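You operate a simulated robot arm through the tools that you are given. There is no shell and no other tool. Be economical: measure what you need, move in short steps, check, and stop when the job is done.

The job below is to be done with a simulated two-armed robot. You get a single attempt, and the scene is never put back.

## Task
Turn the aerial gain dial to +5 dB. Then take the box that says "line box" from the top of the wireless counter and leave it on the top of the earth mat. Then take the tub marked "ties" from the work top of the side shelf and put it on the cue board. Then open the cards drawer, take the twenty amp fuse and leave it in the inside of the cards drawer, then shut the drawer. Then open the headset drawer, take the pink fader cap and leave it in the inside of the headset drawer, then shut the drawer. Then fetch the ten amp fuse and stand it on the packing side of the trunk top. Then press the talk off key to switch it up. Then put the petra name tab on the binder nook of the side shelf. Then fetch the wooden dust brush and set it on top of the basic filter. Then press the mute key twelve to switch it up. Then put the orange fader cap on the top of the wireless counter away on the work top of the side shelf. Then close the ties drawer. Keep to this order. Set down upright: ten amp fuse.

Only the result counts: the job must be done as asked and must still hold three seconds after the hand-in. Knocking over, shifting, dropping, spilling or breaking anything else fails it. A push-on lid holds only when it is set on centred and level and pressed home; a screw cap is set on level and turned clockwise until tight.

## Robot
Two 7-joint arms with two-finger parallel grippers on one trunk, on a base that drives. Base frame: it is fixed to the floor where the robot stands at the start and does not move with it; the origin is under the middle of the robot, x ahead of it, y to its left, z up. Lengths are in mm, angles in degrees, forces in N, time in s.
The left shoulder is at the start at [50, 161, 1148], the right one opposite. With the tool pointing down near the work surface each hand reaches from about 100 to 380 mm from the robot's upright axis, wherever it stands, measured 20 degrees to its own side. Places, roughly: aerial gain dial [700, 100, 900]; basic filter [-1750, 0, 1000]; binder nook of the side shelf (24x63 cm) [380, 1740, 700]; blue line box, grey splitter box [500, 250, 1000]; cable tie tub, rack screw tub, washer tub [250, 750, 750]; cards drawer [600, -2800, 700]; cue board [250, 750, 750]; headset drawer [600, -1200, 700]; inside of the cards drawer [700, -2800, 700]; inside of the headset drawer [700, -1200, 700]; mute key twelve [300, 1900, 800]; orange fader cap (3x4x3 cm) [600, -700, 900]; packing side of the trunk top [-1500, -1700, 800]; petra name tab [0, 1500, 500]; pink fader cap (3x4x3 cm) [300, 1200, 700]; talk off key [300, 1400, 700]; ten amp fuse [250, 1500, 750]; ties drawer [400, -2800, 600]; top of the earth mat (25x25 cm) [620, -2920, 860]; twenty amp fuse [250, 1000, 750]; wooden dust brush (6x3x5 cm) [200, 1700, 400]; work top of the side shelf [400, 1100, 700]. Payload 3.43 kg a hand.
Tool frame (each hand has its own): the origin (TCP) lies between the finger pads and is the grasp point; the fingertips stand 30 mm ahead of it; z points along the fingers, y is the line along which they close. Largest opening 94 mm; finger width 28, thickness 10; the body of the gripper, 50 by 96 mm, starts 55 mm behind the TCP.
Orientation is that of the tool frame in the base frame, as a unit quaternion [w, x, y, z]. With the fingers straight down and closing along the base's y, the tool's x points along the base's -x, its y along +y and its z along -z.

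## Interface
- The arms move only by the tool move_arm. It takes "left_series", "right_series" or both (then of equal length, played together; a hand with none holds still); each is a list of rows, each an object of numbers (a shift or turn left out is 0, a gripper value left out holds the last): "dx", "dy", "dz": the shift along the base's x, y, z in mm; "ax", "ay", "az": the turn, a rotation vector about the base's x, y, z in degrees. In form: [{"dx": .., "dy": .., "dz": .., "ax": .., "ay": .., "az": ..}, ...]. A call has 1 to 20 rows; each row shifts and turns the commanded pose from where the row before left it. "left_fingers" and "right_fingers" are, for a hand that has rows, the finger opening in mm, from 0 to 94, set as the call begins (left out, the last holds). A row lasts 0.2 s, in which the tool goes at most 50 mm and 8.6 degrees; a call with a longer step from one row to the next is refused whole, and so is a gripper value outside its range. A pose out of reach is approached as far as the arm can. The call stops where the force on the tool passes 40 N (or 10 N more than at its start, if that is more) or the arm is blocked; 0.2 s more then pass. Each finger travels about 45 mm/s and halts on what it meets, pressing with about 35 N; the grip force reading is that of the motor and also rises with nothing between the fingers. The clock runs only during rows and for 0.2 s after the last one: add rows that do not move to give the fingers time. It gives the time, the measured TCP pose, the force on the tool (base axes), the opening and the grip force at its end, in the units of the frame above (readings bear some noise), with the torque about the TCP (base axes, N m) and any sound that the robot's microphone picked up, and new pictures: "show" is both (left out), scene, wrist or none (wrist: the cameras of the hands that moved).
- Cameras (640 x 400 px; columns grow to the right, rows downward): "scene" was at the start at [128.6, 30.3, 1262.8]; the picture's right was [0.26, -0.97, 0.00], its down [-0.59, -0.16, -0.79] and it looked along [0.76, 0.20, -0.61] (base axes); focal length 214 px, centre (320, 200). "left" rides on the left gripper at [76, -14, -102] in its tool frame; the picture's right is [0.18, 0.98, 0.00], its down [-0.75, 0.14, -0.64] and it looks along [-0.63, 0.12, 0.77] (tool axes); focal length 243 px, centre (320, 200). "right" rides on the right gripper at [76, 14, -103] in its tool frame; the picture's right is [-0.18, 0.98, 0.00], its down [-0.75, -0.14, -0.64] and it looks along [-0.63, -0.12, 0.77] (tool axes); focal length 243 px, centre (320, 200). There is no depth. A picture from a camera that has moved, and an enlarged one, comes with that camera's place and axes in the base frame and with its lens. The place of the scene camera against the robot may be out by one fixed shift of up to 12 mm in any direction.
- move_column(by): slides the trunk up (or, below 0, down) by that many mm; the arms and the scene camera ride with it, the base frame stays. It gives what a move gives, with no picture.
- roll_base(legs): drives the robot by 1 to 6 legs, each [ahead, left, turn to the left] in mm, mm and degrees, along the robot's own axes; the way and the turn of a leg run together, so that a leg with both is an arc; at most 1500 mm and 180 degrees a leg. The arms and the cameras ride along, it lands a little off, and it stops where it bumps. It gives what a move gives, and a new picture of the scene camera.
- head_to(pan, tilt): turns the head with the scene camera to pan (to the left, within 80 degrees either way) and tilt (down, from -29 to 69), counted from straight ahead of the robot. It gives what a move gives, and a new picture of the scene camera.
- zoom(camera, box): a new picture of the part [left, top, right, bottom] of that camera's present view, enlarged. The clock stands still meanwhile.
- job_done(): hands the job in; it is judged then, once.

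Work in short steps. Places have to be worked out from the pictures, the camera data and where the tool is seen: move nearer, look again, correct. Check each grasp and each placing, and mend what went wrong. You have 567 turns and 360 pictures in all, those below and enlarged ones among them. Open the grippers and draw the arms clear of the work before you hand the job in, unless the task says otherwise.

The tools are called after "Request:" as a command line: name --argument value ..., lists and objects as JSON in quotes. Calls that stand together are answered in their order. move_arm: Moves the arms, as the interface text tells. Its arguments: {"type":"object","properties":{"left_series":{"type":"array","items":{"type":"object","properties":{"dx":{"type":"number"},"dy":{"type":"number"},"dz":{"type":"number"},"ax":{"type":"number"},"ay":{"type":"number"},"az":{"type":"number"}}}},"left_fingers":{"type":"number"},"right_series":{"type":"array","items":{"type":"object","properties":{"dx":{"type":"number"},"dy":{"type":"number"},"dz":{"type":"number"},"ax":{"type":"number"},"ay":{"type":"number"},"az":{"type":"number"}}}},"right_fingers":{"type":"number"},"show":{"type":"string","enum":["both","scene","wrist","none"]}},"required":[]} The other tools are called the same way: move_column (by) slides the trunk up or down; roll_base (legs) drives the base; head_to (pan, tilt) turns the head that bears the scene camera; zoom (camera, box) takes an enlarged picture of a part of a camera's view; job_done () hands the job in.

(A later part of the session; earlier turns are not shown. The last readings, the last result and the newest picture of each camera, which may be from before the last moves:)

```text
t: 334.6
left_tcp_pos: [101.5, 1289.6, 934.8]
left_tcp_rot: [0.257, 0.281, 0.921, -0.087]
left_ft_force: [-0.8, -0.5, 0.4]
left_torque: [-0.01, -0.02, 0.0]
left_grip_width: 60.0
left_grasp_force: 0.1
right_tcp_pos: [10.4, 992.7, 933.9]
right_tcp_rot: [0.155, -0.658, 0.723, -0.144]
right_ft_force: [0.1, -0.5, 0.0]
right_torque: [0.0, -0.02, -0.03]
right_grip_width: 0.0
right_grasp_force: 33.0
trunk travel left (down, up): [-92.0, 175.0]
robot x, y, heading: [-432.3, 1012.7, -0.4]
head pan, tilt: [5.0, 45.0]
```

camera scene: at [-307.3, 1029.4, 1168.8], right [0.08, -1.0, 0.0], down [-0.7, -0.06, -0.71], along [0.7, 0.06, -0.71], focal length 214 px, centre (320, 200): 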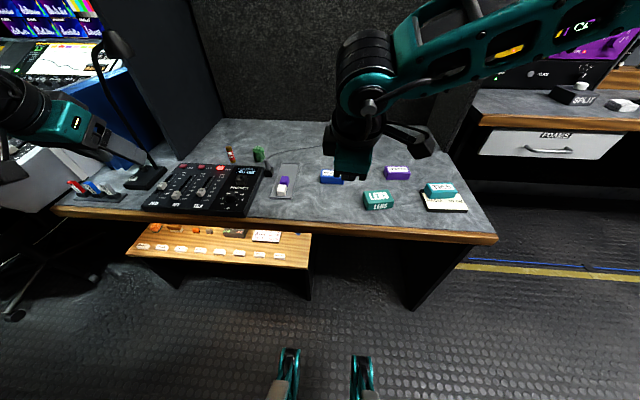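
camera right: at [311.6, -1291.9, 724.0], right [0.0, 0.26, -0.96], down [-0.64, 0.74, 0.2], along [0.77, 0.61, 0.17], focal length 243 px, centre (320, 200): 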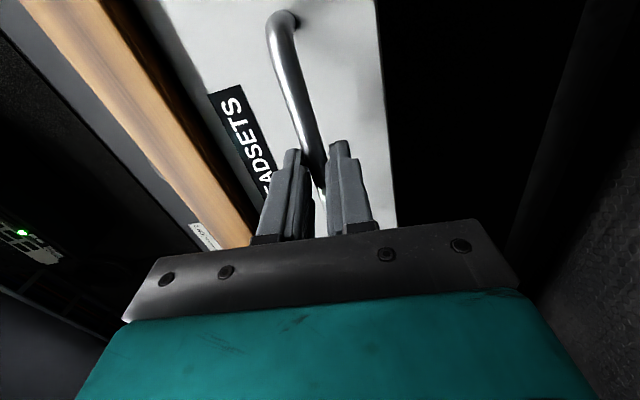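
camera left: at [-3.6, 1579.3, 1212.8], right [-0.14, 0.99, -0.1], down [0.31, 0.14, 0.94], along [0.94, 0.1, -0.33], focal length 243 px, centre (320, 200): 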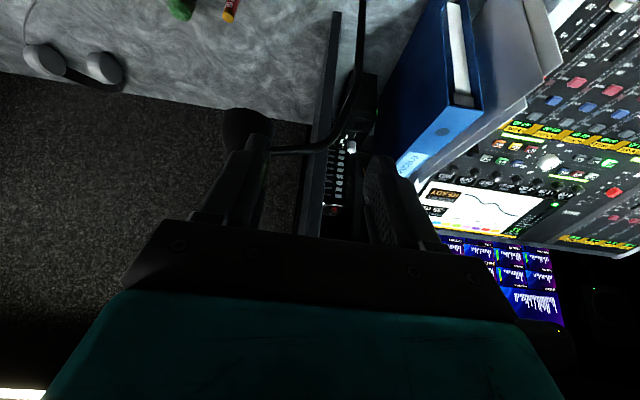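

Freed. I turn the hand back to zero yaw.

Request:
move_arm --left_series '[{"az": 8.2}, {"az": 8.2}, {"az": 8.2}, {"az": 8.2}]' --show "wrist"

```text
t: 335.6
left_tcp_pos: [99.6, 1406.3, 930.0]
left_tcp_rot: [0.272, 0.014, 0.962, -0.022]
left_ft_force: [0.3, 1.1, -0.2]
left_torque: [0.0, 0.0, -0.01]
left_grip_width: 59.8
left_grasp_force: 0.1
left hand out of reach, approached as far as the arm can: row 2, 3, 4
right_tcp_pos: [9.2, 995.3, 934.4]
right_tcp_rot: [0.155, -0.658, 0.722, -0.144]
right_ft_force: [0.0, -0.7, -0.2]
right_torque: [0.0, -0.01, 0.03]
right_grip_width: 0.0
right_grasp_force: 32.5
trunk travel left (down, up): [-92.0, 175.0]
robot x, y, heading: [-432.2, 1018.2, -0.3]
head pan, tilt: [5.0, 45.0]
camera left: at [-18.0, 1398.7, 977.4], right [-0.12, 0.98, -0.13], down [0.31, 0.16, 0.94], along [0.94, 0.07, -0.33], focal length 243 px, centre (320, 200)
```

left: 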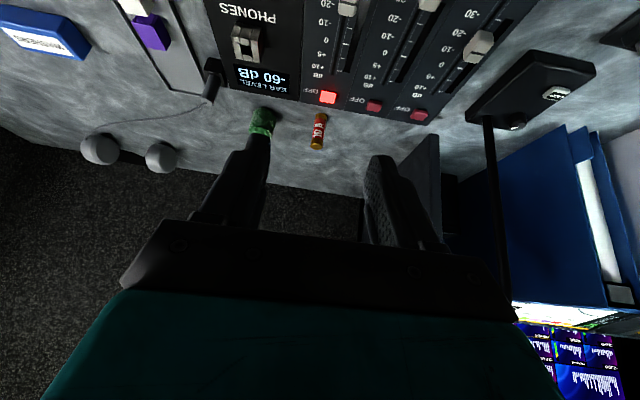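

Yawing back drags the hand outward: the elbow is in an awkward posture. I stretch the arm far forward and low first, then re-yaw there.

Request:
move_arm --left_series '[{"az": -8.2, "dy": -20}, {"az": -8.2, "dy": -25}, {"az": -8.2, "dy": -30}, {"az": -8.2, "dy": -30}, {"az": -8.2, "dx": 20}, {"az": -8.2, "dx": 20}, {"dx": 20, "dy": -20}, {"dx": 20, "dy": -20}, {"dx": 20}, {"dx": 20}]' --show "none"

Request:
move_arm --left_series '[{"az": 8.2}, {"az": 8.2}, {"az": 8.2}, {"az": 8.2}, {"az": 8.2}, {"az": 8.2}]' --show "none"

```text
t: 337.8
left_tcp_pos: [208.8, 1263.6, 929.6]
left_tcp_rot: [0.242, 0.409, 0.871, -0.122]
left_ft_force: [0.7, -0.3, -0.1]
left_torque: [0.01, -0.01, 0.04]
left_grip_width: 59.8
left_grasp_force: 0.0
left hand out of reach, approached as far as the arm can: row 10
right_tcp_pos: [8.2, 993.7, 933.5]
right_tcp_rot: [0.155, -0.659, 0.722, -0.144]
right_ft_force: [0.0, 0.0, 0.0]
right_torque: [-0.02, -0.01, 0.0]
right_grip_width: 0.0
right_grasp_force: 33.3
trunk travel left (down, up): [-92.0, 175.0]
robot x, y, heading: [-433.8, 1017.1, -0.2]
head pan, tilt: [5.0, 45.0]
```

```text
t: 339.2
left_tcp_pos: [201.3, 1409.4, 924.4]
left_tcp_rot: [0.271, 0.015, 0.962, -0.021]
left_ft_force: [0.3, 0.7, 0.1]
left_torque: [0.03, 0.02, 0.01]
left_grip_width: 60.0
left_grasp_force: 0.0
left hand out of reach, approached as far as the arm can: row 4, 5, 6
right_tcp_pos: [9.9, 994.4, 933.5]
right_tcp_rot: [0.155, -0.658, 0.722, -0.144]
right_ft_force: [0.5, -0.3, 0.6]
right_torque: [-0.03, 0.01, 0.01]
right_grip_width: 0.1
right_grasp_force: 33.2
trunk travel left (down, up): [-92.0, 175.0]
robot x, y, heading: [-433.3, 1010.9, -0.1]
head pan, tilt: [5.0, 45.0]
```

Still limited. I try going through the plain tool-down pose, which may let the elbow settle normally.

Request:
move_arm --left_series '[{"ay": 8, "dx": -20}, {"ay": 8, "dx": -20}, {"ay": 8, "dx": -20}, {"ay": 7, "dx": -20}, {"dy": -25, "dx": -20}, {"dy": -25}, {"dy": -25}, {"dy": -25}, {"dy": -25}, {"dy": -25}]' --show "none"

```text
t: 341.4
left_tcp_pos: [100.3, 1435.9, 920.9]
left_tcp_rot: [0.003, 0.007, 1.0, -0.015]
left_ft_force: [0.0, -0.3, -1.1]
left_torque: [0.02, -0.02, -0.02]
left_grip_width: 60.0
left_grasp_force: 0.0
left hand out of reach, approached as far as the arm can: row 1, 2, 3, 4, 5, 6, 7, 8, 9, 10
right_tcp_pos: [9.9, 994.2, 933.7]
right_tcp_rot: [0.156, -0.658, 0.722, -0.143]
right_ft_force: [0.0, -0.1, 0.6]
right_torque: [-0.02, 0.01, -0.02]
right_grip_width: 0.1
right_grasp_force: 32.9
trunk travel left (down, up): [-92.0, 175.0]
robot x, y, heading: [-431.7, 1012.9, -0.3]
head pan, tilt: [5.0, 45.0]
```

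Request:
move_arm --left_series '[{"dx": -26, "dy": 5, "dz": 24}, {"dx": -26, "dy": 5, "dz": 24}, {"dx": -26, "dy": 5, "dz": 24}, {"dx": -26, "dy": 5, "dz": 24}, {"dx": -26, "dy": 5, "dz": 24}, {"dx": -26, "dy": 5, "dz": 24}, {"dx": -26, "dy": 5, "dz": 24}]' --show "none"

Request:
move_arm --left_series '[{"dx": 25, "dy": -15, "dz": -20}, {"dx": 25, "dy": -15, "dz": -20}, {"dx": 25, "dy": -15, "dz": -20}, {"dx": 25, "dy": -15, "dz": -20}, {"dx": 25, "dy": -15, "dz": -20}, {"dx": 20, "dy": -20, "dz": -20}, {"dx": 20, "dy": -20, "dz": -20}]' --show "none"

```text
t: 343.0
left_tcp_pos: [-80.7, 1470.8, 1089.3]
left_tcp_rot: [0.004, 0.006, 1.0, -0.013]
left_ft_force: [-0.1, -0.1, -0.1]
left_torque: [-0.01, 0.01, -0.01]
left_grip_width: 60.2
left_grasp_force: 0.1
right_tcp_pos: [9.4, 994.5, 934.3]
right_tcp_rot: [0.154, -0.658, 0.723, -0.143]
right_ft_force: [0.0, -0.4, -0.4]
right_torque: [0.01, 0.0, -0.01]
right_grip_width: 0.1
right_grasp_force: 32.9
trunk travel left (down, up): [-92.0, 175.0]
robot x, y, heading: [-433.1, 1015.6, -0.3]
head pan, tilt: [5.0, 45.0]
```

```text
t: 344.6
left_tcp_pos: [85.5, 1436.4, 944.6]
left_tcp_rot: [0.004, 0.008, 1.0, -0.015]
left_ft_force: [0.6, -0.2, -0.8]
left_torque: [0.0, 0.0, 0.01]
left_grip_width: 60.4
left_grasp_force: 0.1
left hand out of reach, approached as far as the arm can: row 2, 3, 4, 5, 6, 7
right_tcp_pos: [10.1, 995.2, 934.3]
right_tcp_rot: [0.154, -0.658, 0.723, -0.143]
right_ft_force: [-0.2, 0.2, 1.0]
right_torque: [0.02, 0.02, 0.03]
right_grip_width: 0.0
right_grasp_force: 32.8
trunk travel left (down, up): [-92.0, 175.0]
robot x, y, heading: [-434.3, 1014.7, -0.1]
head pan, tilt: [5.0, 45.0]
```

Request:
move_arm --left_series '[{"az": 8, "dy": 20, "dx": -20, "dz": 15}, {"az": 8, "dy": 20, "dx": -20, "dz": 15}, {"az": 8, "dy": 10, "dx": -20, "dz": 15}, {"az": 8, "dx": -20, "dz": 15}, {"az": 8, "dx": -20, "dz": 15}, {"az": 8, "dx": -20}, {"az": 8}, {"az": 8}]' --show "none"

Request:
move_arm --left_series '[{"az": -8, "dx": 20}, {"az": -8, "dx": 20}, {"az": -8, "dx": 20}, {"az": -8, "dx": 20}, {"az": -8, "dx": 20}, {"az": -8, "dx": 20}, {"az": -8}, {"az": -8}, {"dy": -30}, {"dy": -30}, {"dy": -30}, {"dy": -30}]' --show "scene"

```text
t: 346.4
left_tcp_pos: [-46.7, 1690.6, 995.7]
left_tcp_rot: [0.012, -0.516, 0.856, -0.018]
left_ft_force: [0.4, 0.4, -0.6]
left_torque: [0.01, -0.03, -0.02]
left_grip_width: 60.0
left_grasp_force: 0.0
left hand out of reach, approached as far as the arm can: row 1, 2, 3, 4, 5, 6, 7, 8
right_tcp_pos: [9.6, 994.1, 933.5]
right_tcp_rot: [0.154, -0.659, 0.723, -0.143]
right_ft_force: [0.4, 0.3, 0.6]
right_torque: [0.0, 0.0, 0.0]
right_grip_width: 0.0
right_grasp_force: 32.6
trunk travel left (down, up): [-92.0, 175.0]
robot x, y, heading: [-432.2, 1015.8, -0.1]
head pan, tilt: [5.0, 45.0]
```

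```text
t: 349.0
left_tcp_pos: [19.7, 1546.6, 999.3]
left_tcp_rot: [0.004, -0.064, 0.998, -0.013]
left_ft_force: [-0.3, 0.6, 1.0]
left_torque: [0.02, 0.05, -0.01]
left_grip_width: 59.8
left_grasp_force: 0.0
left hand out of reach, approached as far as the arm can: row 3, 4, 5, 6
right_tcp_pos: [9.5, 993.1, 934.2]
right_tcp_rot: [0.154, -0.658, 0.723, -0.144]
right_ft_force: [-0.6, -0.2, 1.1]
right_torque: [0.02, 0.0, 0.01]
right_grip_width: 0.1
right_grasp_force: 32.8
trunk travel left (down, up): [-92.0, 175.0]
robot x, y, heading: [-433.2, 1015.8, -0.5]
head pan, tilt: [5.0, 45.0]
camera scene: at [-307.2, 1029.5, 1168.8], right [0.08, -1.0, 0.0], down [-0.7, -0.06, -0.71], along [0.7, 0.06, -0.71], focal length 214 px, centre (320, 200)
```

scene: 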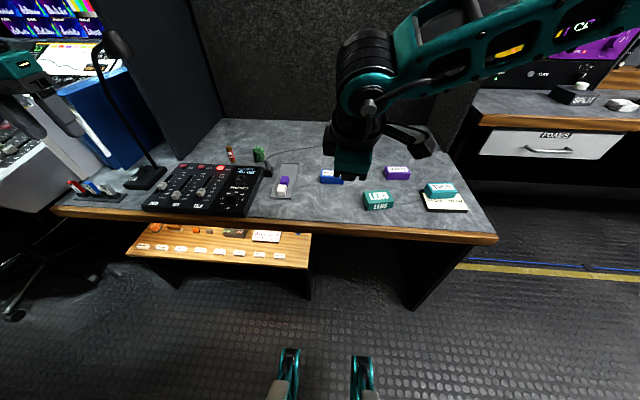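

Request:
move_arm --left_series '[{"dy": -30}, {"dy": -30, "dx": 15}, {"dy": -30, "dx": 15}, {"dy": -30, "dx": 15}, {"dy": -30, "dx": 15}, {"dy": -30}, {"dy": -30}, {"dy": -30}]' --show "none"

```text
t: 350.8
left_tcp_pos: [68.7, 1480.0, 991.0]
left_tcp_rot: [0.004, -0.062, 0.998, -0.014]
left_ft_force: [-0.4, 0.3, -0.1]
left_torque: [0.03, 0.0, -0.01]
left_grip_width: 60.0
left_grasp_force: 0.0
left hand out of reach, approached as far as the arm can: row 3, 4, 5, 6, 7, 8
right_tcp_pos: [11.4, 994.3, 933.2]
right_tcp_rot: [0.154, -0.659, 0.722, -0.144]
right_ft_force: [-1.1, 0.1, -0.4]
right_torque: [0.01, -0.01, 0.04]
right_grip_width: 0.1
right_grasp_force: 33.3
trunk travel left (down, up): [-92.0, 175.0]
robot x, y, heading: [-430.9, 1015.4, -0.4]
head pan, tilt: [5.0, 45.0]
```

The left arm simply needs a negative yaw now. A round fuse can be grasped at any yaw, so I set yaw −45° and tilt 30°, then approach.

Request:
move_arm --left_series '[{"az": -8, "dy": -10}, {"az": -8, "dy": -20}, {"az": -8, "dy": -25}, {"az": -8, "dy": -25}, {"az": -8, "dy": -25}, {"az": -6, "dy": -25}, {"az": -6, "dy": -25}, {"ax": -5.3, "ay": -5.3, "dy": -20}, {"ax": -5.3, "ay": -5.3, "dy": -20}, {"ax": -5.3, "ay": -5.3}, {"ax": -5.3, "ay": -5.3}]' --show "none"

Request:
roll_base --legs '[[170, 150, 0.5]]'

Request:
zoom --camera "left" --box '[0, 0, 640, 400]'

```text
t: 353.2
left_tcp_pos: [68.3, 1285.4, 992.2]
left_tcp_rot: [0.238, 0.369, 0.891, -0.114]
left_ft_force: [-0.9, 0.3, 0.9]
left_torque: [0.02, -0.05, -0.03]
left_grip_width: 60.1
left_grasp_force: 0.1
right_tcp_pos: [10.3, 994.7, 933.6]
right_tcp_rot: [0.154, -0.659, 0.722, -0.144]
right_ft_force: [0.4, -0.8, 0.2]
right_torque: [-0.01, 0.03, 0.0]
right_grip_width: 0.0
right_grasp_force: 33.1
trunk travel left (down, up): [-92.0, 175.0]
robot x, y, heading: [-433.4, 1014.3, -0.6]
head pan, tilt: [5.0, 45.0]
```

```text
t: 354.8
left_tcp_pos: [214.0, 1419.0, 991.4]
left_tcp_rot: [0.231, 0.367, 0.893, -0.119]
left_ft_force: [-1.6, -0.8, 1.3]
left_torque: [0.12, -0.08, 0.09]
left_grip_width: 60.0
left_grasp_force: 0.0
right_tcp_pos: [161.9, 1132.0, 933.5]
right_tcp_rot: [0.154, -0.661, 0.72, -0.144]
right_ft_force: [-0.8, -0.1, 0.4]
right_torque: [-0.01, 0.01, 0.04]
right_grip_width: 0.0
right_grasp_force: 33.0
trunk travel left (down, up): [-92.0, 175.0]
robot x, y, heading: [-280.2, 1151.9, 0.2]
head pan, tilt: [5.0, 45.0]
stopped in leg 1: the force on the tool passed its limit (the readings are from after the stop); the commanded pose is now the measured one
camera scene: at [-155.1, 1165.9, 1168.8], right [0.09, -1.0, 0.0], down [-0.7, -0.06, -0.71], along [0.7, 0.06, -0.71], focal length 214 px, centre (320, 200)
```

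scene: 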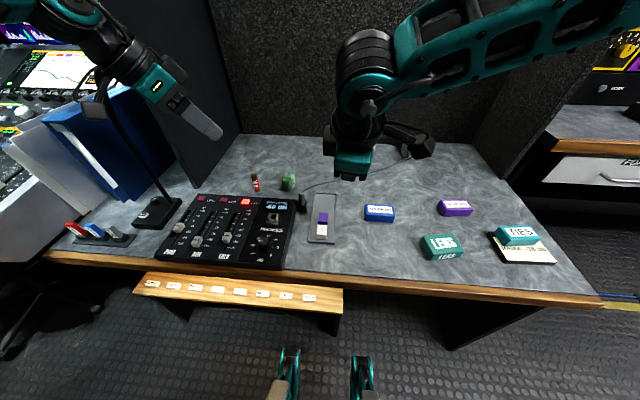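

```text
1.00 times, centred on (320, 200) of left
camera zoom: at [123.3, 1495.6, 1043.0], right [0.58, 0.8, -0.13], down [0.36, -0.11, 0.93], along [0.73, -0.59, -0.35], focal length 243 px, centre (320, 200)
```

zoom: 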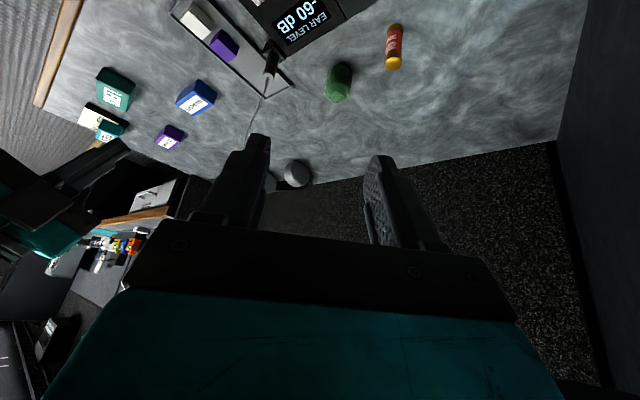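

Contact again with the mic area. I roll back immediately and inspect the microphone.

Request:
roll_base --legs '[[-150, 0, 0]]'

Request:
head_to --pan 30 --tilt 35

```text
t: 356.2
left_tcp_pos: [63.0, 1419.6, 991.6]
left_tcp_rot: [0.231, 0.368, 0.893, -0.12]
left_ft_force: [0.0, 0.9, 0.0]
left_torque: [-0.01, 0.01, 0.0]
left_grip_width: 60.2
left_grasp_force: 0.1
right_tcp_pos: [10.6, 1131.3, 933.0]
right_tcp_rot: [0.154, -0.661, 0.721, -0.143]
right_ft_force: [-0.6, 0.6, -0.3]
right_torque: [0.03, 0.0, 0.01]
right_grip_width: 0.1
right_grasp_force: 33.6
trunk travel left (down, up): [-92.0, 175.0]
robot x, y, heading: [-435.3, 1150.9, 0.1]
head pan, tilt: [5.0, 45.0]
camera scene: at [-306.5, 1165.6, 1168.8], right [0.09, -1.0, 0.0], down [-0.7, -0.06, -0.71], along [0.7, 0.06, -0.71], focal length 214 px, centre (320, 200)
```

scene: 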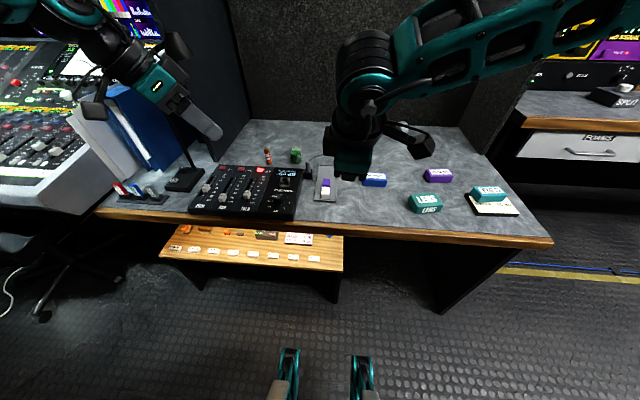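

```text
t: 357.1
left_tcp_pos: [62.8, 1419.3, 991.4]
left_tcp_rot: [0.231, 0.368, 0.893, -0.12]
left_ft_force: [0.1, 0.2, 0.1]
left_torque: [0.02, -0.01, 0.04]
left_grip_width: 60.0
left_grasp_force: 0.0
right_tcp_pos: [11.2, 1131.9, 933.5]
right_tcp_rot: [0.154, -0.661, 0.72, -0.144]
right_ft_force: [0.4, -0.8, 0.2]
right_torque: [0.02, 0.01, 0.0]
right_grip_width: 0.1
right_grasp_force: 32.8
trunk travel left (down, up): [-92.0, 175.0]
robot x, y, heading: [-426.9, 1148.6, 0.0]
head pan, tilt: [30.0, 35.0]
camera scene: at [-310.8, 1202.5, 1183.5], right [0.5, -0.87, 0.0], down [-0.5, -0.29, -0.82], along [0.71, 0.41, -0.57], focal length 214 px, centre (320, 200)
```

scene: 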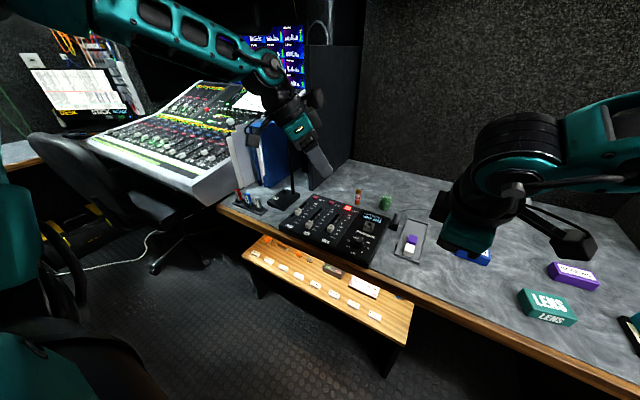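

The mic head sits near [190, 1502, 1089], right where the left hand must pass. I'll use the right hand for the fuse instead: unroll it to the normal orientation and tuck the left hand up.

Request:
move_arm --right_series '[{"ax": 3.5, "az": -7.7, "dz": 5}, {"ax": 3.5, "az": -7.7, "dz": 5}, {"ax": 3.5, "az": -7.7, "dz": 5}, {"ax": 3.5, "az": -7.7, "dz": 5}, {"ax": 3.5, "az": -7.7, "dz": 5}, {"ax": 3.5, "az": -7.7}, {"ax": 3.5, "az": -7.7}, {"ax": 3.5, "az": -7.7}, {"ax": 3.5, "az": -7.7}, {"ax": 3.5, "az": -7.7}]' --left_series '[{"dx": -20, "dz": 15}, {"dx": -20, "dz": 15}, {"dx": -20, "dz": 15}, {"dx": -20, "dz": 15}, {"dx": -20, "dz": 15}, {"dx": -20, "dz": 15}, {"dx": -20, "dz": 15}, {"dz": 15}, {"dz": 15}, {"dz": 15}]' --right_fingers 60 --show "both"

```text
t: 359.3
left_tcp_pos: [-77.2, 1419.3, 1142.2]
left_tcp_rot: [0.231, 0.368, 0.893, -0.119]
left_ft_force: [-0.7, 0.3, -0.1]
left_torque: [0.01, 0.01, -0.03]
left_grip_width: 60.0
left_grasp_force: 0.0
right_tcp_pos: [9.7, 1130.5, 959.0]
right_tcp_rot: [0.21, -0.003, 0.978, 0.001]
right_ft_force: [-0.3, -0.4, -0.3]
right_torque: [0.01, 0.03, 0.0]
right_grip_width: 60.1
right_grasp_force: 0.0
trunk travel left (down, up): [-92.0, 175.0]
robot x, y, heading: [-430.1, 1152.9, 0.2]
head pan, tilt: [30.0, 35.0]
camera scene: at [-310.8, 1202.5, 1183.6], right [0.5, -0.87, 0.0], down [-0.5, -0.29, -0.82], along [0.71, 0.41, -0.57], focal length 214 px, centre (320, 200)
camera right: at [-101.6, 1144.8, 1019.9], right [0.16, 0.98, 0.08], down [0.42, -0.14, 0.9], along [0.89, -0.11, -0.44], focal length 243 px, centre (320, 200)
camera left: at [-166.5, 1494.8, 1193.6], right [0.59, 0.8, -0.14], down [0.36, -0.11, 0.93], along [0.73, -0.59, -0.35], focal length 243 px, centre (320, 200)
```

scene: 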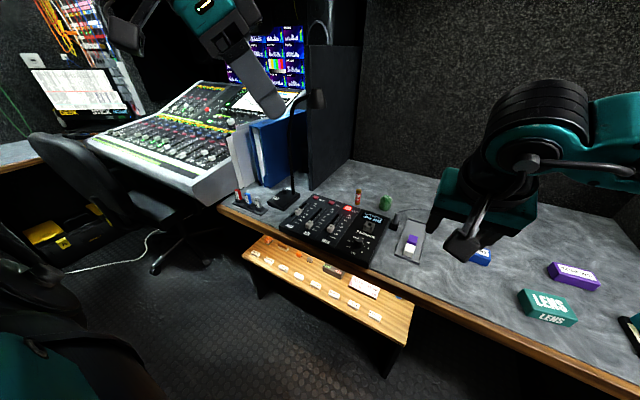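
right: 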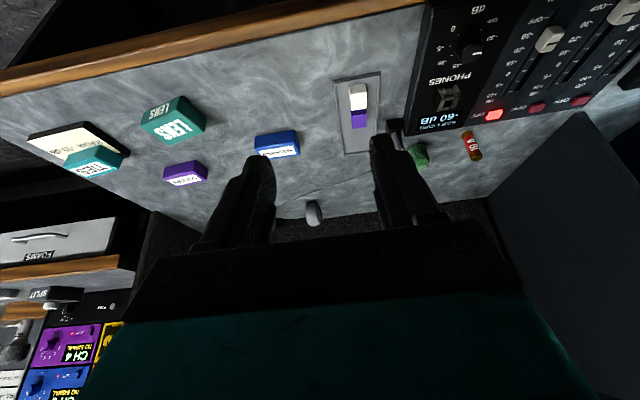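
left: 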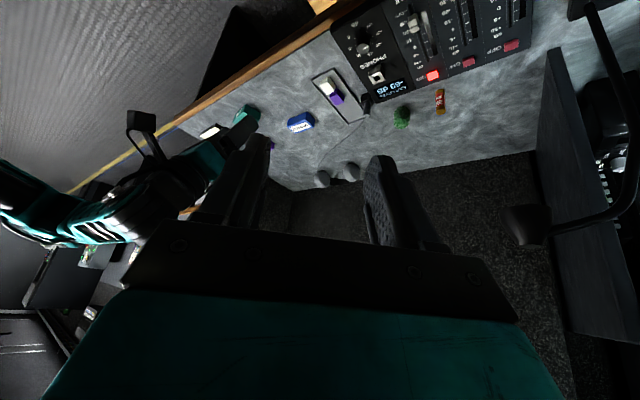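

Both hands are in good shape. I drive left to y≈1430 and ahead, with the right hand facing the fuse.

Request:
roll_base --legs '[[0, 280, 0], [120, 0, 0]]'

Request:
move_arm --right_series '[{"ay": -6, "dx": 15}, {"dx": 20, "dy": -5}]' --show "wrist"

```text
t: 362.1
left_tcp_pos: [41.2, 1701.2, 1142.2]
left_tcp_rot: [0.231, 0.366, 0.894, -0.119]
left_ft_force: [-0.9, 0.3, 0.0]
left_torque: [-0.04, 0.04, -0.02]
left_grip_width: 59.9
left_grasp_force: 0.0
right_tcp_pos: [129.9, 1412.9, 958.3]
right_tcp_rot: [0.211, -0.006, 0.978, 0.001]
right_ft_force: [0.4, 0.5, -0.5]
right_torque: [-0.01, -0.02, 0.0]
right_grip_width: 60.0
right_grasp_force: 0.1
trunk travel left (down, up): [-92.0, 175.0]
robot x, y, heading: [-316.2, 1429.3, 0.6]
head pan, tilt: [30.0, 35.0]
camera scene: at [-192.2, 1483.0, 1183.5], right [0.5, -0.86, 0.0], down [-0.5, -0.29, -0.82], along [0.71, 0.41, -0.57], focal length 214 px, centre (320, 200)
```

scene: 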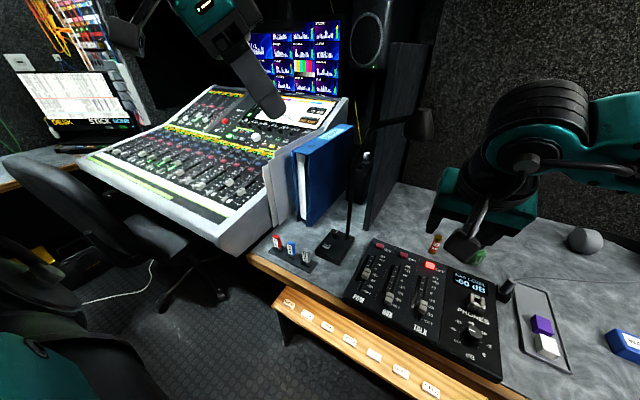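

```text
t: 362.6
left_tcp_pos: [40.6, 1701.2, 1142.4]
left_tcp_rot: [0.23, 0.366, 0.894, -0.119]
left_ft_force: [0.9, -0.4, 0.4]
left_torque: [0.0, 0.04, -0.01]
left_grip_width: 60.0
left_grasp_force: 0.0
right_tcp_pos: [165.0, 1408.1, 957.3]
right_tcp_rot: [0.261, -0.007, 0.965, 0.0]
right_ft_force: [-0.6, -0.5, 0.0]
right_torque: [-0.04, 0.03, 0.02]
right_grip_width: 60.0
right_grasp_force: 0.0
trunk travel left (down, up): [-92.0, 175.0]
robot x, y, heading: [-313.3, 1432.3, 0.5]
head pan, tilt: [30.0, 35.0]
camera right: at [46.0, 1420.0, 1007.0], right [0.15, 0.98, 0.09], down [0.33, -0.14, 0.94], along [0.93, -0.11, -0.34], focal length 243 px, centre (320, 200)
```

right: 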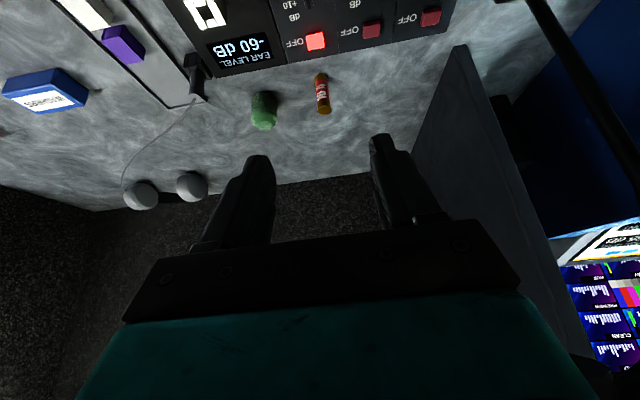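

Request:
move_column --by -91

Request:
move_arm --right_series '[{"dx": 25, "dz": -15}, {"dx": 25, "dz": -20}, {"dx": 25, "dz": -20}, {"dx": 20, "dz": -10, "dy": -2}, {}]' --show "wrist"

```text
t: 363.9
left_tcp_pos: [40.7, 1701.7, 1051.5]
left_tcp_rot: [0.231, 0.366, 0.893, -0.12]
left_ft_force: [-0.4, 0.4, -0.3]
left_torque: [-0.04, 0.01, -0.01]
left_grip_width: 59.8
left_grasp_force: 0.1
right_tcp_pos: [163.2, 1407.8, 866.9]
right_tcp_rot: [0.261, -0.006, 0.965, 0.001]
right_ft_force: [-1.1, 0.6, 0.3]
right_torque: [0.01, 0.01, 0.02]
right_grip_width: 60.1
right_grasp_force: 0.1
trunk travel left (down, up): [-1.0, 266.0]
robot x, y, heading: [-312.3, 1431.2, 0.6]
head pan, tilt: [30.0, 35.0]
```

```text
t: 365.1
left_tcp_pos: [41.5, 1701.2, 1051.3]
left_tcp_rot: [0.232, 0.367, 0.893, -0.12]
left_ft_force: [0.0, 0.3, 0.4]
left_torque: [0.03, -0.01, 0.01]
left_grip_width: 60.1
left_grasp_force: 0.1
right_tcp_pos: [258.7, 1404.5, 801.8]
right_tcp_rot: [0.261, -0.005, 0.965, 0.001]
right_ft_force: [0.0, -0.4, 0.0]
right_torque: [-0.02, 0.01, 0.01]
right_grip_width: 59.8
right_grasp_force: 0.0
trunk travel left (down, up): [-1.0, 266.0]
robot x, y, heading: [-312.8, 1433.6, 0.3]
head pan, tilt: [30.0, 35.0]
camera right: at [141.1, 1417.2, 851.6], right [0.15, 0.98, 0.09], down [0.33, -0.14, 0.93], along [0.93, -0.11, -0.34], focal length 243 px, centre (320, 200)
```

right: 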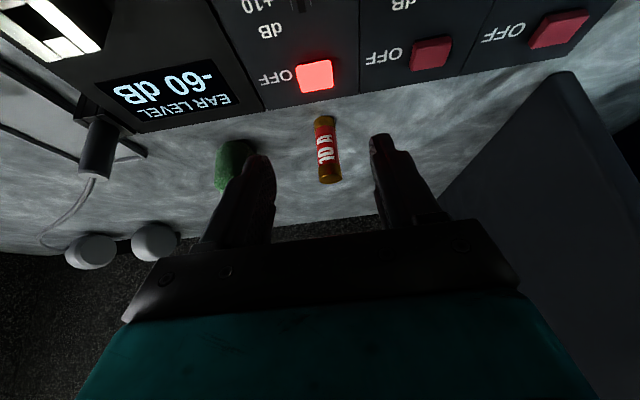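

The fuse is at [337, 1404]. I roll 50 mm ahead, then lower around it.

Request:
roll_base --legs '[[50, 0, -0.3]]'

Request:
move_arm --right_series '[{"dz": -15}, {"dz": -15, "dx": 3}, {"dz": -12, "dx": 3}, {}]' --show "wrist"

```text
t: 366.0
left_tcp_pos: [93.3, 1698.7, 1050.6]
left_tcp_rot: [0.23, 0.369, 0.892, -0.12]
left_ft_force: [0.1, 0.6, -1.2]
left_torque: [0.01, -0.01, 0.02]
left_grip_width: 59.8
left_grasp_force: 0.1
right_tcp_pos: [309.8, 1402.1, 800.8]
right_tcp_rot: [0.262, -0.003, 0.965, 0.0]
right_ft_force: [0.3, 0.0, 0.3]
right_torque: [-0.03, -0.01, 0.05]
right_grip_width: 60.0
right_grasp_force: 0.1
trunk travel left (down, up): [-1.0, 266.0]
robot x, y, heading: [-264.8, 1431.7, -0.6]
head pan, tilt: [30.0, 35.0]
camera scene: at [-141.4, 1482.4, 1092.5], right [0.5, -0.87, 0.0], down [-0.5, -0.29, -0.82], along [0.71, 0.41, -0.57], focal length 214 px, centre (320, 200)
```

scene: 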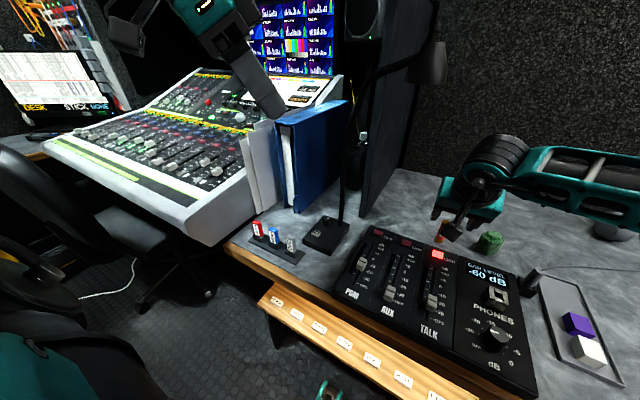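

```text
t: 367.0
left_tcp_pos: [93.4, 1698.8, 1051.7]
left_tcp_rot: [0.231, 0.369, 0.892, -0.12]
left_ft_force: [0.8, 0.6, -0.5]
left_torque: [0.01, 0.03, 0.03]
left_grip_width: 59.9
left_grasp_force: 0.1
right_tcp_pos: [316.2, 1401.9, 761.3]
right_tcp_rot: [0.261, -0.004, 0.965, 0.001]
right_ft_force: [0.5, 0.0, 0.2]
right_torque: [-0.01, -0.01, -0.01]
right_grip_width: 59.9
right_grasp_force: 0.0
trunk travel left (down, up): [-1.0, 266.0]
robot x, y, heading: [-262.3, 1430.4, -0.2]
head pan, tilt: [30.0, 35.0]
camera right: at [197.9, 1414.6, 810.1], right [0.15, 0.98, 0.09], down [0.33, -0.14, 0.93], along [0.93, -0.11, -0.34], focal length 243 px, centre (320, 200)
```

right: 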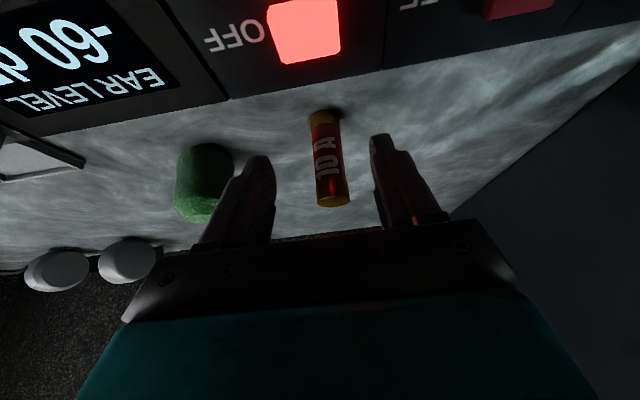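

Request:
move_arm --right_series '[{"dy": 3, "dz": -3, "dx": 2}, {}]' --show "none"

Request:
move_arm --right_series '[{}, {}, {}, {}, {}]' --right_fingers 5 --show "wrist"

```text
t: 367.6
left_tcp_pos: [92.5, 1698.9, 1050.7]
left_tcp_rot: [0.231, 0.369, 0.892, -0.12]
left_ft_force: [0.6, 0.3, -0.4]
left_torque: [0.0, 0.02, 0.01]
left_grip_width: 60.0
left_grasp_force: 0.0
right_tcp_pos: [317.5, 1405.0, 756.7]
right_tcp_rot: [0.261, -0.003, 0.965, 0.0]
right_ft_force: [0.9, 0.0, -0.3]
right_torque: [0.02, 0.03, -0.03]
right_grip_width: 59.8
right_grasp_force: 0.0
trunk travel left (down, up): [-1.0, 266.0]
robot x, y, heading: [-261.7, 1431.1, -0.1]
head pan, tilt: [30.0, 35.0]
```

```text
t: 368.8
left_tcp_pos: [92.1, 1698.2, 1051.7]
left_tcp_rot: [0.231, 0.368, 0.893, -0.12]
left_ft_force: [-0.8, 0.1, -0.3]
left_torque: [-0.01, 0.01, 0.03]
left_grip_width: 60.1
left_grasp_force: 0.1
right_tcp_pos: [318.1, 1404.3, 758.3]
right_tcp_rot: [0.261, -0.004, 0.965, 0.0]
right_ft_force: [0.8, 0.8, 0.6]
right_torque: [0.03, 0.02, -0.01]
right_grip_width: 19.4
right_grasp_force: 34.6
trunk travel left (down, up): [-1.0, 266.0]
robot x, y, heading: [-264.5, 1432.5, -0.1]
head pan, tilt: [30.0, 35.0]
camera right: at [199.9, 1417.8, 807.3], right [0.15, 0.98, 0.09], down [0.33, -0.14, 0.93], along [0.93, -0.11, -0.34], focal length 243 px, centre (320, 200)
```

right: 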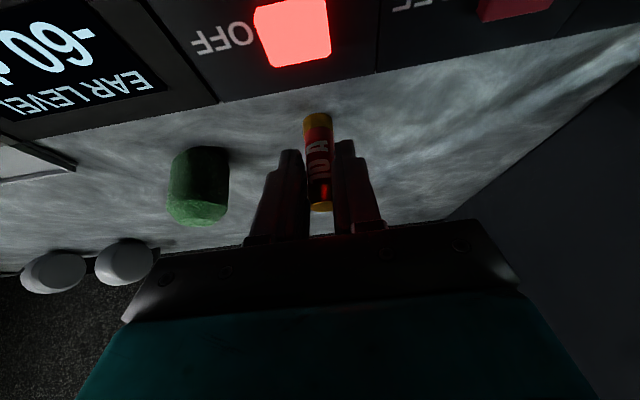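

The 10A fuse is held. I lift it, back away, then drive toward the trunk behind me, turning around on the way.

Request:
move_column --by 110

Request:
roll_base --legs '[[-260, 0, 0], [0, -1480, 0]]'

Request:
roll_base --legs '[[0, -900, 0], [0, 0, 150]]'

Request:
head_to --pan 0 --tilt 25

```text
t: 370.3
left_tcp_pos: [93.5, 1699.0, 1161.6]
left_tcp_rot: [0.23, 0.368, 0.893, -0.119]
left_ft_force: [0.8, -0.4, 0.0]
left_torque: [0.0, -0.02, 0.01]
left_grip_width: 59.9
left_grasp_force: 0.1
right_tcp_pos: [319.0, 1404.5, 867.3]
right_tcp_rot: [0.261, -0.004, 0.965, 0.0]
right_ft_force: [0.1, 0.1, -0.4]
right_torque: [0.01, 0.02, 0.0]
right_grip_width: 19.3
right_grasp_force: 35.3
trunk travel left (down, up): [-111.0, 156.0]
robot x, y, heading: [-264.5, 1428.3, -0.4]
head pan, tilt: [30.0, 35.0]
```

```text
t: 379.0
left_tcp_pos: [-174.0, 220.6, 1160.2]
left_tcp_rot: [0.23, 0.375, 0.89, -0.121]
left_ft_force: [0.6, -0.2, -0.3]
left_torque: [0.0, -0.02, 0.01]
left_grip_width: 59.9
left_grasp_force: 0.1
right_tcp_pos: [45.8, -77.6, 867.7]
right_tcp_rot: [0.262, 0.005, 0.965, -0.002]
right_ft_force: [0.2, 0.3, -0.2]
right_torque: [-0.02, 0.04, -0.01]
right_grip_width: 19.5
right_grasp_force: 35.0
trunk travel left (down, up): [-111.0, 156.0]
robot x, y, heading: [-533.9, -47.7, -0.8]
head pan, tilt: [30.0, 35.0]
camera scene: at [-413.1, 6.9, 1202.6], right [0.49, -0.87, 0.0], down [-0.5, -0.28, -0.82], along [0.72, 0.4, -0.57], focal length 214 px, centre (320, 200)
```

scene: 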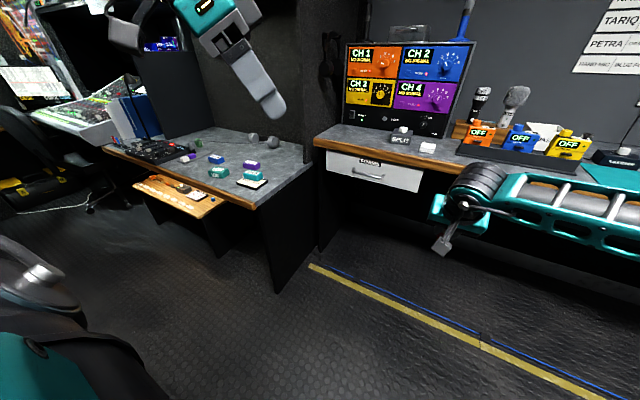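

```text
t: 389.9
left_tcp_pos: [-994.4, -970.0, 1160.8]
left_tcp_rot: [-0.179, 0.756, -0.6, -0.189]
left_ft_force: [0.5, -0.2, 0.7]
left_torque: [-0.05, -0.01, 0.0]
left_grip_width: 59.9
left_grasp_force: 0.1
right_tcp_pos: [-1031.6, -600.2, 868.7]
right_tcp_rot: [-0.072, 0.929, -0.263, -0.251]
right_ft_force: [0.0, 0.2, -0.5]
right_torque: [0.02, 0.0, 0.01]
right_grip_width: 19.4
right_grasp_force: 34.8
trunk travel left (down, up): [-111.0, 156.0]
robot x, y, heading: [-550.9, -929.5, 148.2]
head pan, tilt: [30.0, 35.0]
camera scene: at [-668.0, -898.3, 1202.6], right [0.04, 1.0, 0.0], down [0.57, -0.02, -0.82], along [-0.82, 0.03, -0.57], focal length 214 px, centre (320, 200)
```

scene: 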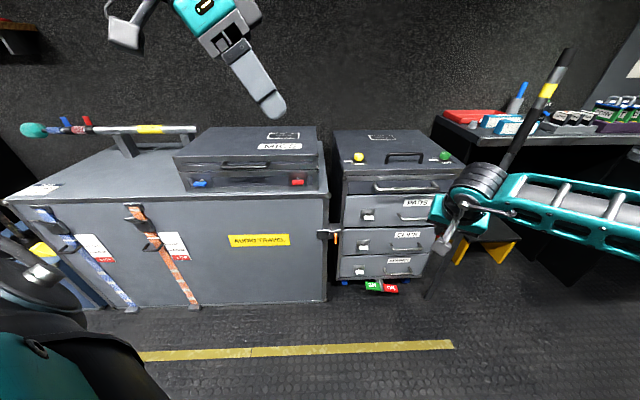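

```text
t: 390.8
left_tcp_pos: [-996.3, -969.2, 1161.5]
left_tcp_rot: [-0.178, 0.756, -0.601, -0.189]
left_ft_force: [0.3, -0.7, 0.6]
left_torque: [-0.01, -0.01, 0.01]
left_grip_width: 59.9
left_grasp_force: 0.0
right_tcp_pos: [-1030.1, -600.5, 867.7]
right_tcp_rot: [-0.073, 0.928, -0.263, -0.252]
right_ft_force: [0.2, -0.1, -0.4]
right_torque: [-0.03, 0.0, -0.03]
right_grip_width: 19.6
right_grasp_force: 34.8
trunk travel left (down, up): [-111.0, 156.0]
robot x, y, heading: [-547.3, -932.0, 147.8]
head pan, tilt: [0.0, 25.0]
camera scene: at [-658.1, -852.6, 1218.3], right [0.53, 0.85, 0.0], down [0.36, -0.22, -0.91], along [-0.77, 0.48, -0.42], focal length 214 px, centre (320, 200)
```

scene: 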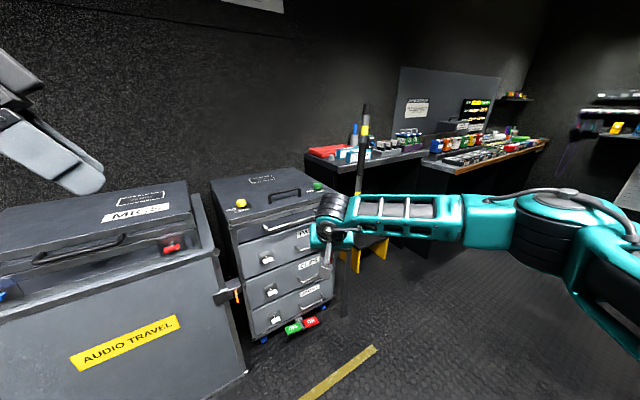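

I see the "AUDIO TRAVEL" trunk: MICS case on its right, the other side holding a tag and boom pole. I turn fully around and drive toward its left part.

Request:
roll_base --legs '[[0, 0, 32], [130, 700, 0]]'

Request:
head_to --pan 10 --tilt 40

```text
t: 396.2
left_tcp_pos: [-1039.6, -1893.1, 1159.5]
left_tcp_rot: [-0.121, 0.89, -0.373, -0.23]
left_ft_force: [0.8, -0.4, -0.2]
left_torque: [-0.01, 0.02, 0.01]
left_grip_width: 59.9
left_grasp_force: 0.1
right_tcp_pos: [-1261.2, -1598.0, 868.0]
right_tcp_rot: [-0.002, 0.965, -0.002, -0.262]
right_ft_force: [1.1, 0.5, -0.1]
right_torque: [-0.01, -0.03, -0.04]
right_grip_width: 19.6
right_grasp_force: 35.3
trunk travel left (down, up): [-111.0, 156.0]
robot x, y, heading: [-679.3, -1629.1, 179.1]
head pan, tilt: [0.0, 25.0]
camera scene: at [-807.9, -1619.9, 1218.3], right [0.01, 1.0, 0.0], down [0.42, 0.0, -0.91], along [-0.91, 0.01, -0.42], focal length 214 px, centre (320, 200)
```

scene: 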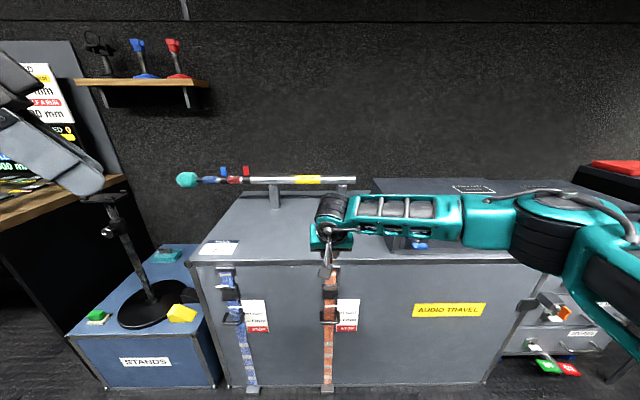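

```text
t: 397.0
left_tcp_pos: [-1040.1, -1893.0, 1160.4]
left_tcp_rot: [-0.122, 0.89, -0.373, -0.231]
left_ft_force: [-0.2, 0.1, 0.1]
left_torque: [0.01, -0.01, 0.01]
left_grip_width: 60.2
left_grasp_force: 0.0
right_tcp_pos: [-1261.9, -1597.5, 868.4]
right_tcp_rot: [-0.001, 0.965, -0.002, -0.262]
right_ft_force: [-0.8, -1.1, 0.4]
right_torque: [0.0, -0.01, 0.03]
right_grip_width: 19.2
right_grasp_force: 35.2
trunk travel left (down, up): [-111.0, 156.0]
robot x, y, heading: [-680.9, -1627.5, 179.4]
head pan, tilt: [10.0, 40.0]
camera scene: at [-799.7, -1634.5, 1195.1], right [-0.16, 0.99, 0.0], down [0.63, 0.1, -0.77], along [-0.76, -0.12, -0.64], focal length 214 px, centre (320, 200)
```

scene: 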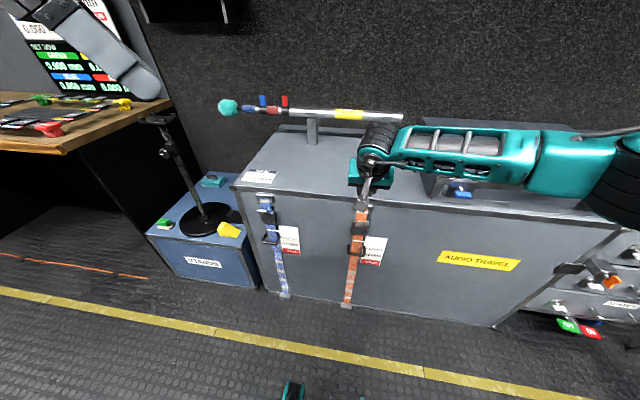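

I raise the trunk a bit and move so the fuse comes over the free area near [−1420, −1720].

Request:
move_column --by 60

Request:
roll_base --legs '[[0, 120, 0.6], [150, 0, 0]]'

Request:
move_arm --right_series '[{}]' --show "wrist"

```text
t: 398.0
left_tcp_pos: [-1039.9, -1893.6, 1220.4]
left_tcp_rot: [-0.122, 0.89, -0.374, -0.23]
left_ft_force: [0.2, -0.5, 0.7]
left_torque: [0.04, -0.01, 0.03]
left_grip_width: 60.2
left_grasp_force: 0.1
right_tcp_pos: [-1261.3, -1597.8, 928.5]
right_tcp_rot: [-0.001, 0.965, -0.002, -0.261]
right_ft_force: [0.9, 0.1, -0.5]
right_torque: [0.01, 0.04, -0.01]
right_grip_width: 19.5
right_grasp_force: 35.1
trunk travel left (down, up): [-171.0, 96.0]
robot x, y, heading: [-680.2, -1631.1, 179.2]
head pan, tilt: [10.0, 40.0]
```

```text
t: 400.2
left_tcp_pos: [-1187.7, -2015.3, 1220.7]
left_tcp_rot: [-0.12, 0.892, -0.371, -0.23]
left_ft_force: [0.0, 0.8, 0.5]
left_torque: [0.02, -0.02, 0.03]
left_grip_width: 60.1
left_grasp_force: 0.0
right_tcp_pos: [-1410.9, -1718.7, 927.2]
right_tcp_rot: [-0.001, 0.965, 0.001, -0.261]
right_ft_force: [-0.6, -0.2, -1.4]
right_torque: [0.0, -0.02, -0.02]
right_grip_width: 19.2
right_grasp_force: 35.3
trunk travel left (down, up): [-171.0, 96.0]
robot x, y, heading: [-830.4, -1747.2, 179.9]
head pan, tilt: [10.0, 40.0]
camera scene: at [-949.9, -1754.2, 1254.9], right [-0.17, 0.99, 0.0], down [0.63, 0.11, -0.77], along [-0.75, -0.13, -0.64], focal length 214 px, centre (320, 200)
```

scene: 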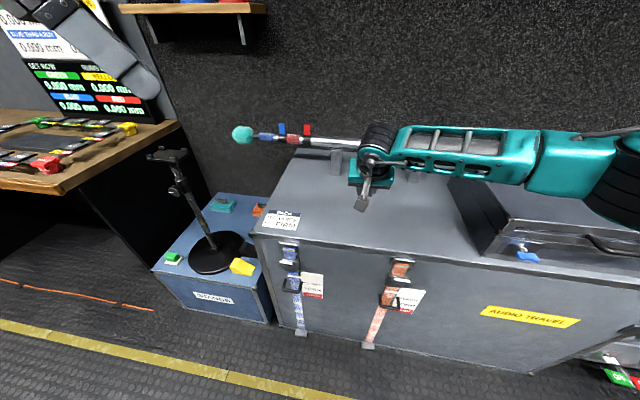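

```text
t: 400.6
left_tcp_pos: [-1187.5, -2014.6, 1220.1]
left_tcp_rot: [-0.119, 0.892, -0.37, -0.231]
left_ft_force: [1.2, 0.6, -1.4]
left_torque: [0.03, 0.02, 0.01]
left_grip_width: 60.1
left_grasp_force: 0.0
right_tcp_pos: [-1411.5, -1719.6, 927.7]
right_tcp_rot: [0.0, 0.965, 0.002, -0.262]
right_ft_force: [0.6, -0.7, -0.4]
right_torque: [0.03, -0.02, -0.05]
right_grip_width: 19.4
right_grasp_force: 34.5
trunk travel left (down, up): [-171.0, 96.0]
robot x, y, heading: [-829.3, -1750.6, 179.8]
head pan, tilt: [10.0, 40.0]
camera right: at [-1294.2, -1734.8, 977.2], right [-0.16, -0.98, 0.09], down [-0.33, 0.14, 0.93], along [-0.93, 0.12, -0.34], focal length 243 px, centre (320, 200)
```

right: 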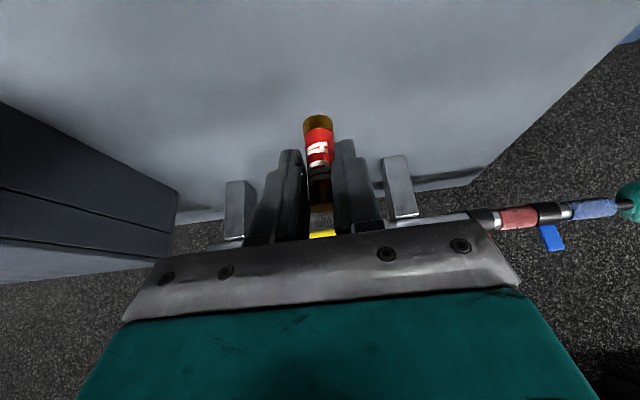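

Request:
zoom --camera "scene" --box '[230, 110, 530, 300]'

```text
2.11 times, centred on (380, 205) of scene
camera zoom: at [-949.3, -1754.2, 1255.0], right [-0.17, 0.99, 0.0], down [0.63, 0.11, -0.77], along [-0.75, -0.13, -0.64], focal length 452 px, centre (194, 190)
```

zoom: 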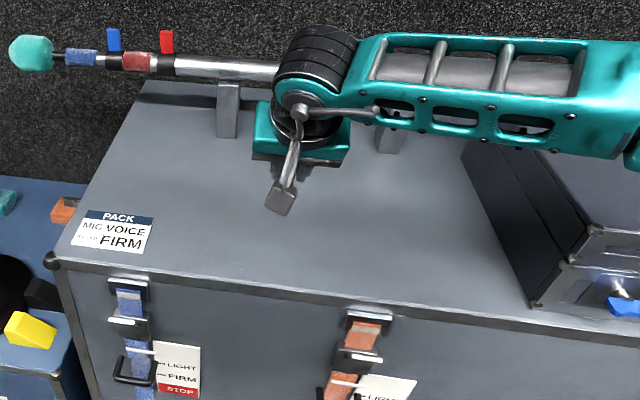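

The free patch next to the PACK label is under the fuse. I lower until it touches.

Request:
move_column --by -55

Request:
move_arm --right_series '[{"dz": -4}, {"dz": -4}, {"dz": -4}, {"dz": -4}, {"dz": -4}, {}]' --show "wrist"

```text
t: 401.6
left_tcp_pos: [-1188.0, -2014.9, 1167.2]
left_tcp_rot: [-0.12, 0.892, -0.37, -0.231]
left_ft_force: [-0.4, 0.0, -0.4]
left_torque: [0.0, 0.01, 0.0]
left_grip_width: 60.1
left_grasp_force: 0.0
right_tcp_pos: [-1410.8, -1719.3, 872.3]
right_tcp_rot: [0.0, 0.965, 0.002, -0.262]
right_ft_force: [0.4, -0.7, -0.2]
right_torque: [0.01, -0.01, 0.0]
right_grip_width: 19.5
right_grasp_force: 34.9
trunk travel left (down, up): [-116.0, 151.0]
robot x, y, heading: [-829.6, -1749.4, 179.9]
head pan, tilt: [10.0, 40.0]
```

```text
t: 403.0
left_tcp_pos: [-1187.7, -2014.8, 1165.8]
left_tcp_rot: [-0.12, 0.892, -0.37, -0.231]
left_ft_force: [-0.1, 0.9, 0.1]
left_torque: [0.04, 0.0, 0.0]
left_grip_width: 60.2
left_grasp_force: 0.0
right_tcp_pos: [-1411.6, -1719.0, 852.9]
right_tcp_rot: [-0.001, 0.965, 0.001, -0.261]
right_ft_force: [0.1, 0.8, -0.5]
right_torque: [-0.01, -0.02, 0.01]
right_grip_width: 19.4
right_grasp_force: 34.8
trunk travel left (down, up): [-116.0, 151.0]
robot x, y, heading: [-828.9, -1748.6, 179.6]
head pan, tilt: [10.0, 40.0]
camera right: at [-1294.2, -1734.9, 902.4], right [-0.16, -0.98, 0.09], down [-0.33, 0.14, 0.93], along [-0.93, 0.12, -0.34], focal length 243 px, centre (320, 200)
```

right: 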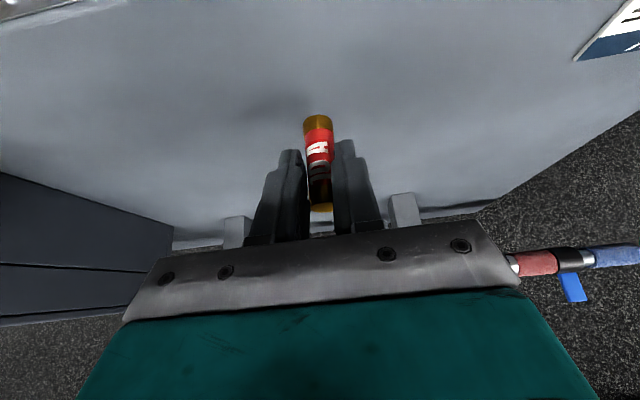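

Request:
move_arm --right_series '[{"dz": -4}, {"dz": -4}, {"dz": -4}, {"dz": -4}, {"dz": -4}, {"dz": -4}, {}]' --show "none"

```text
t: 404.6
left_tcp_pos: [-1187.9, -2014.1, 1167.5]
left_tcp_rot: [-0.12, 0.892, -0.371, -0.23]
left_ft_force: [1.0, -0.6, 0.9]
left_torque: [-0.01, -0.01, 0.03]
left_grip_width: 59.9
left_grasp_force: 0.1
right_tcp_pos: [-1411.6, -1721.2, 828.7]
right_tcp_rot: [-0.001, 0.965, 0.001, -0.262]
right_ft_force: [0.0, 0.2, 0.4]
right_torque: [-0.01, 0.0, 0.06]
right_grip_width: 19.5
right_grasp_force: 35.3
trunk travel left (down, up): [-116.0, 151.0]
robot x, y, heading: [-829.3, -1749.2, 179.8]
head pan, tilt: [10.0, 40.0]
```

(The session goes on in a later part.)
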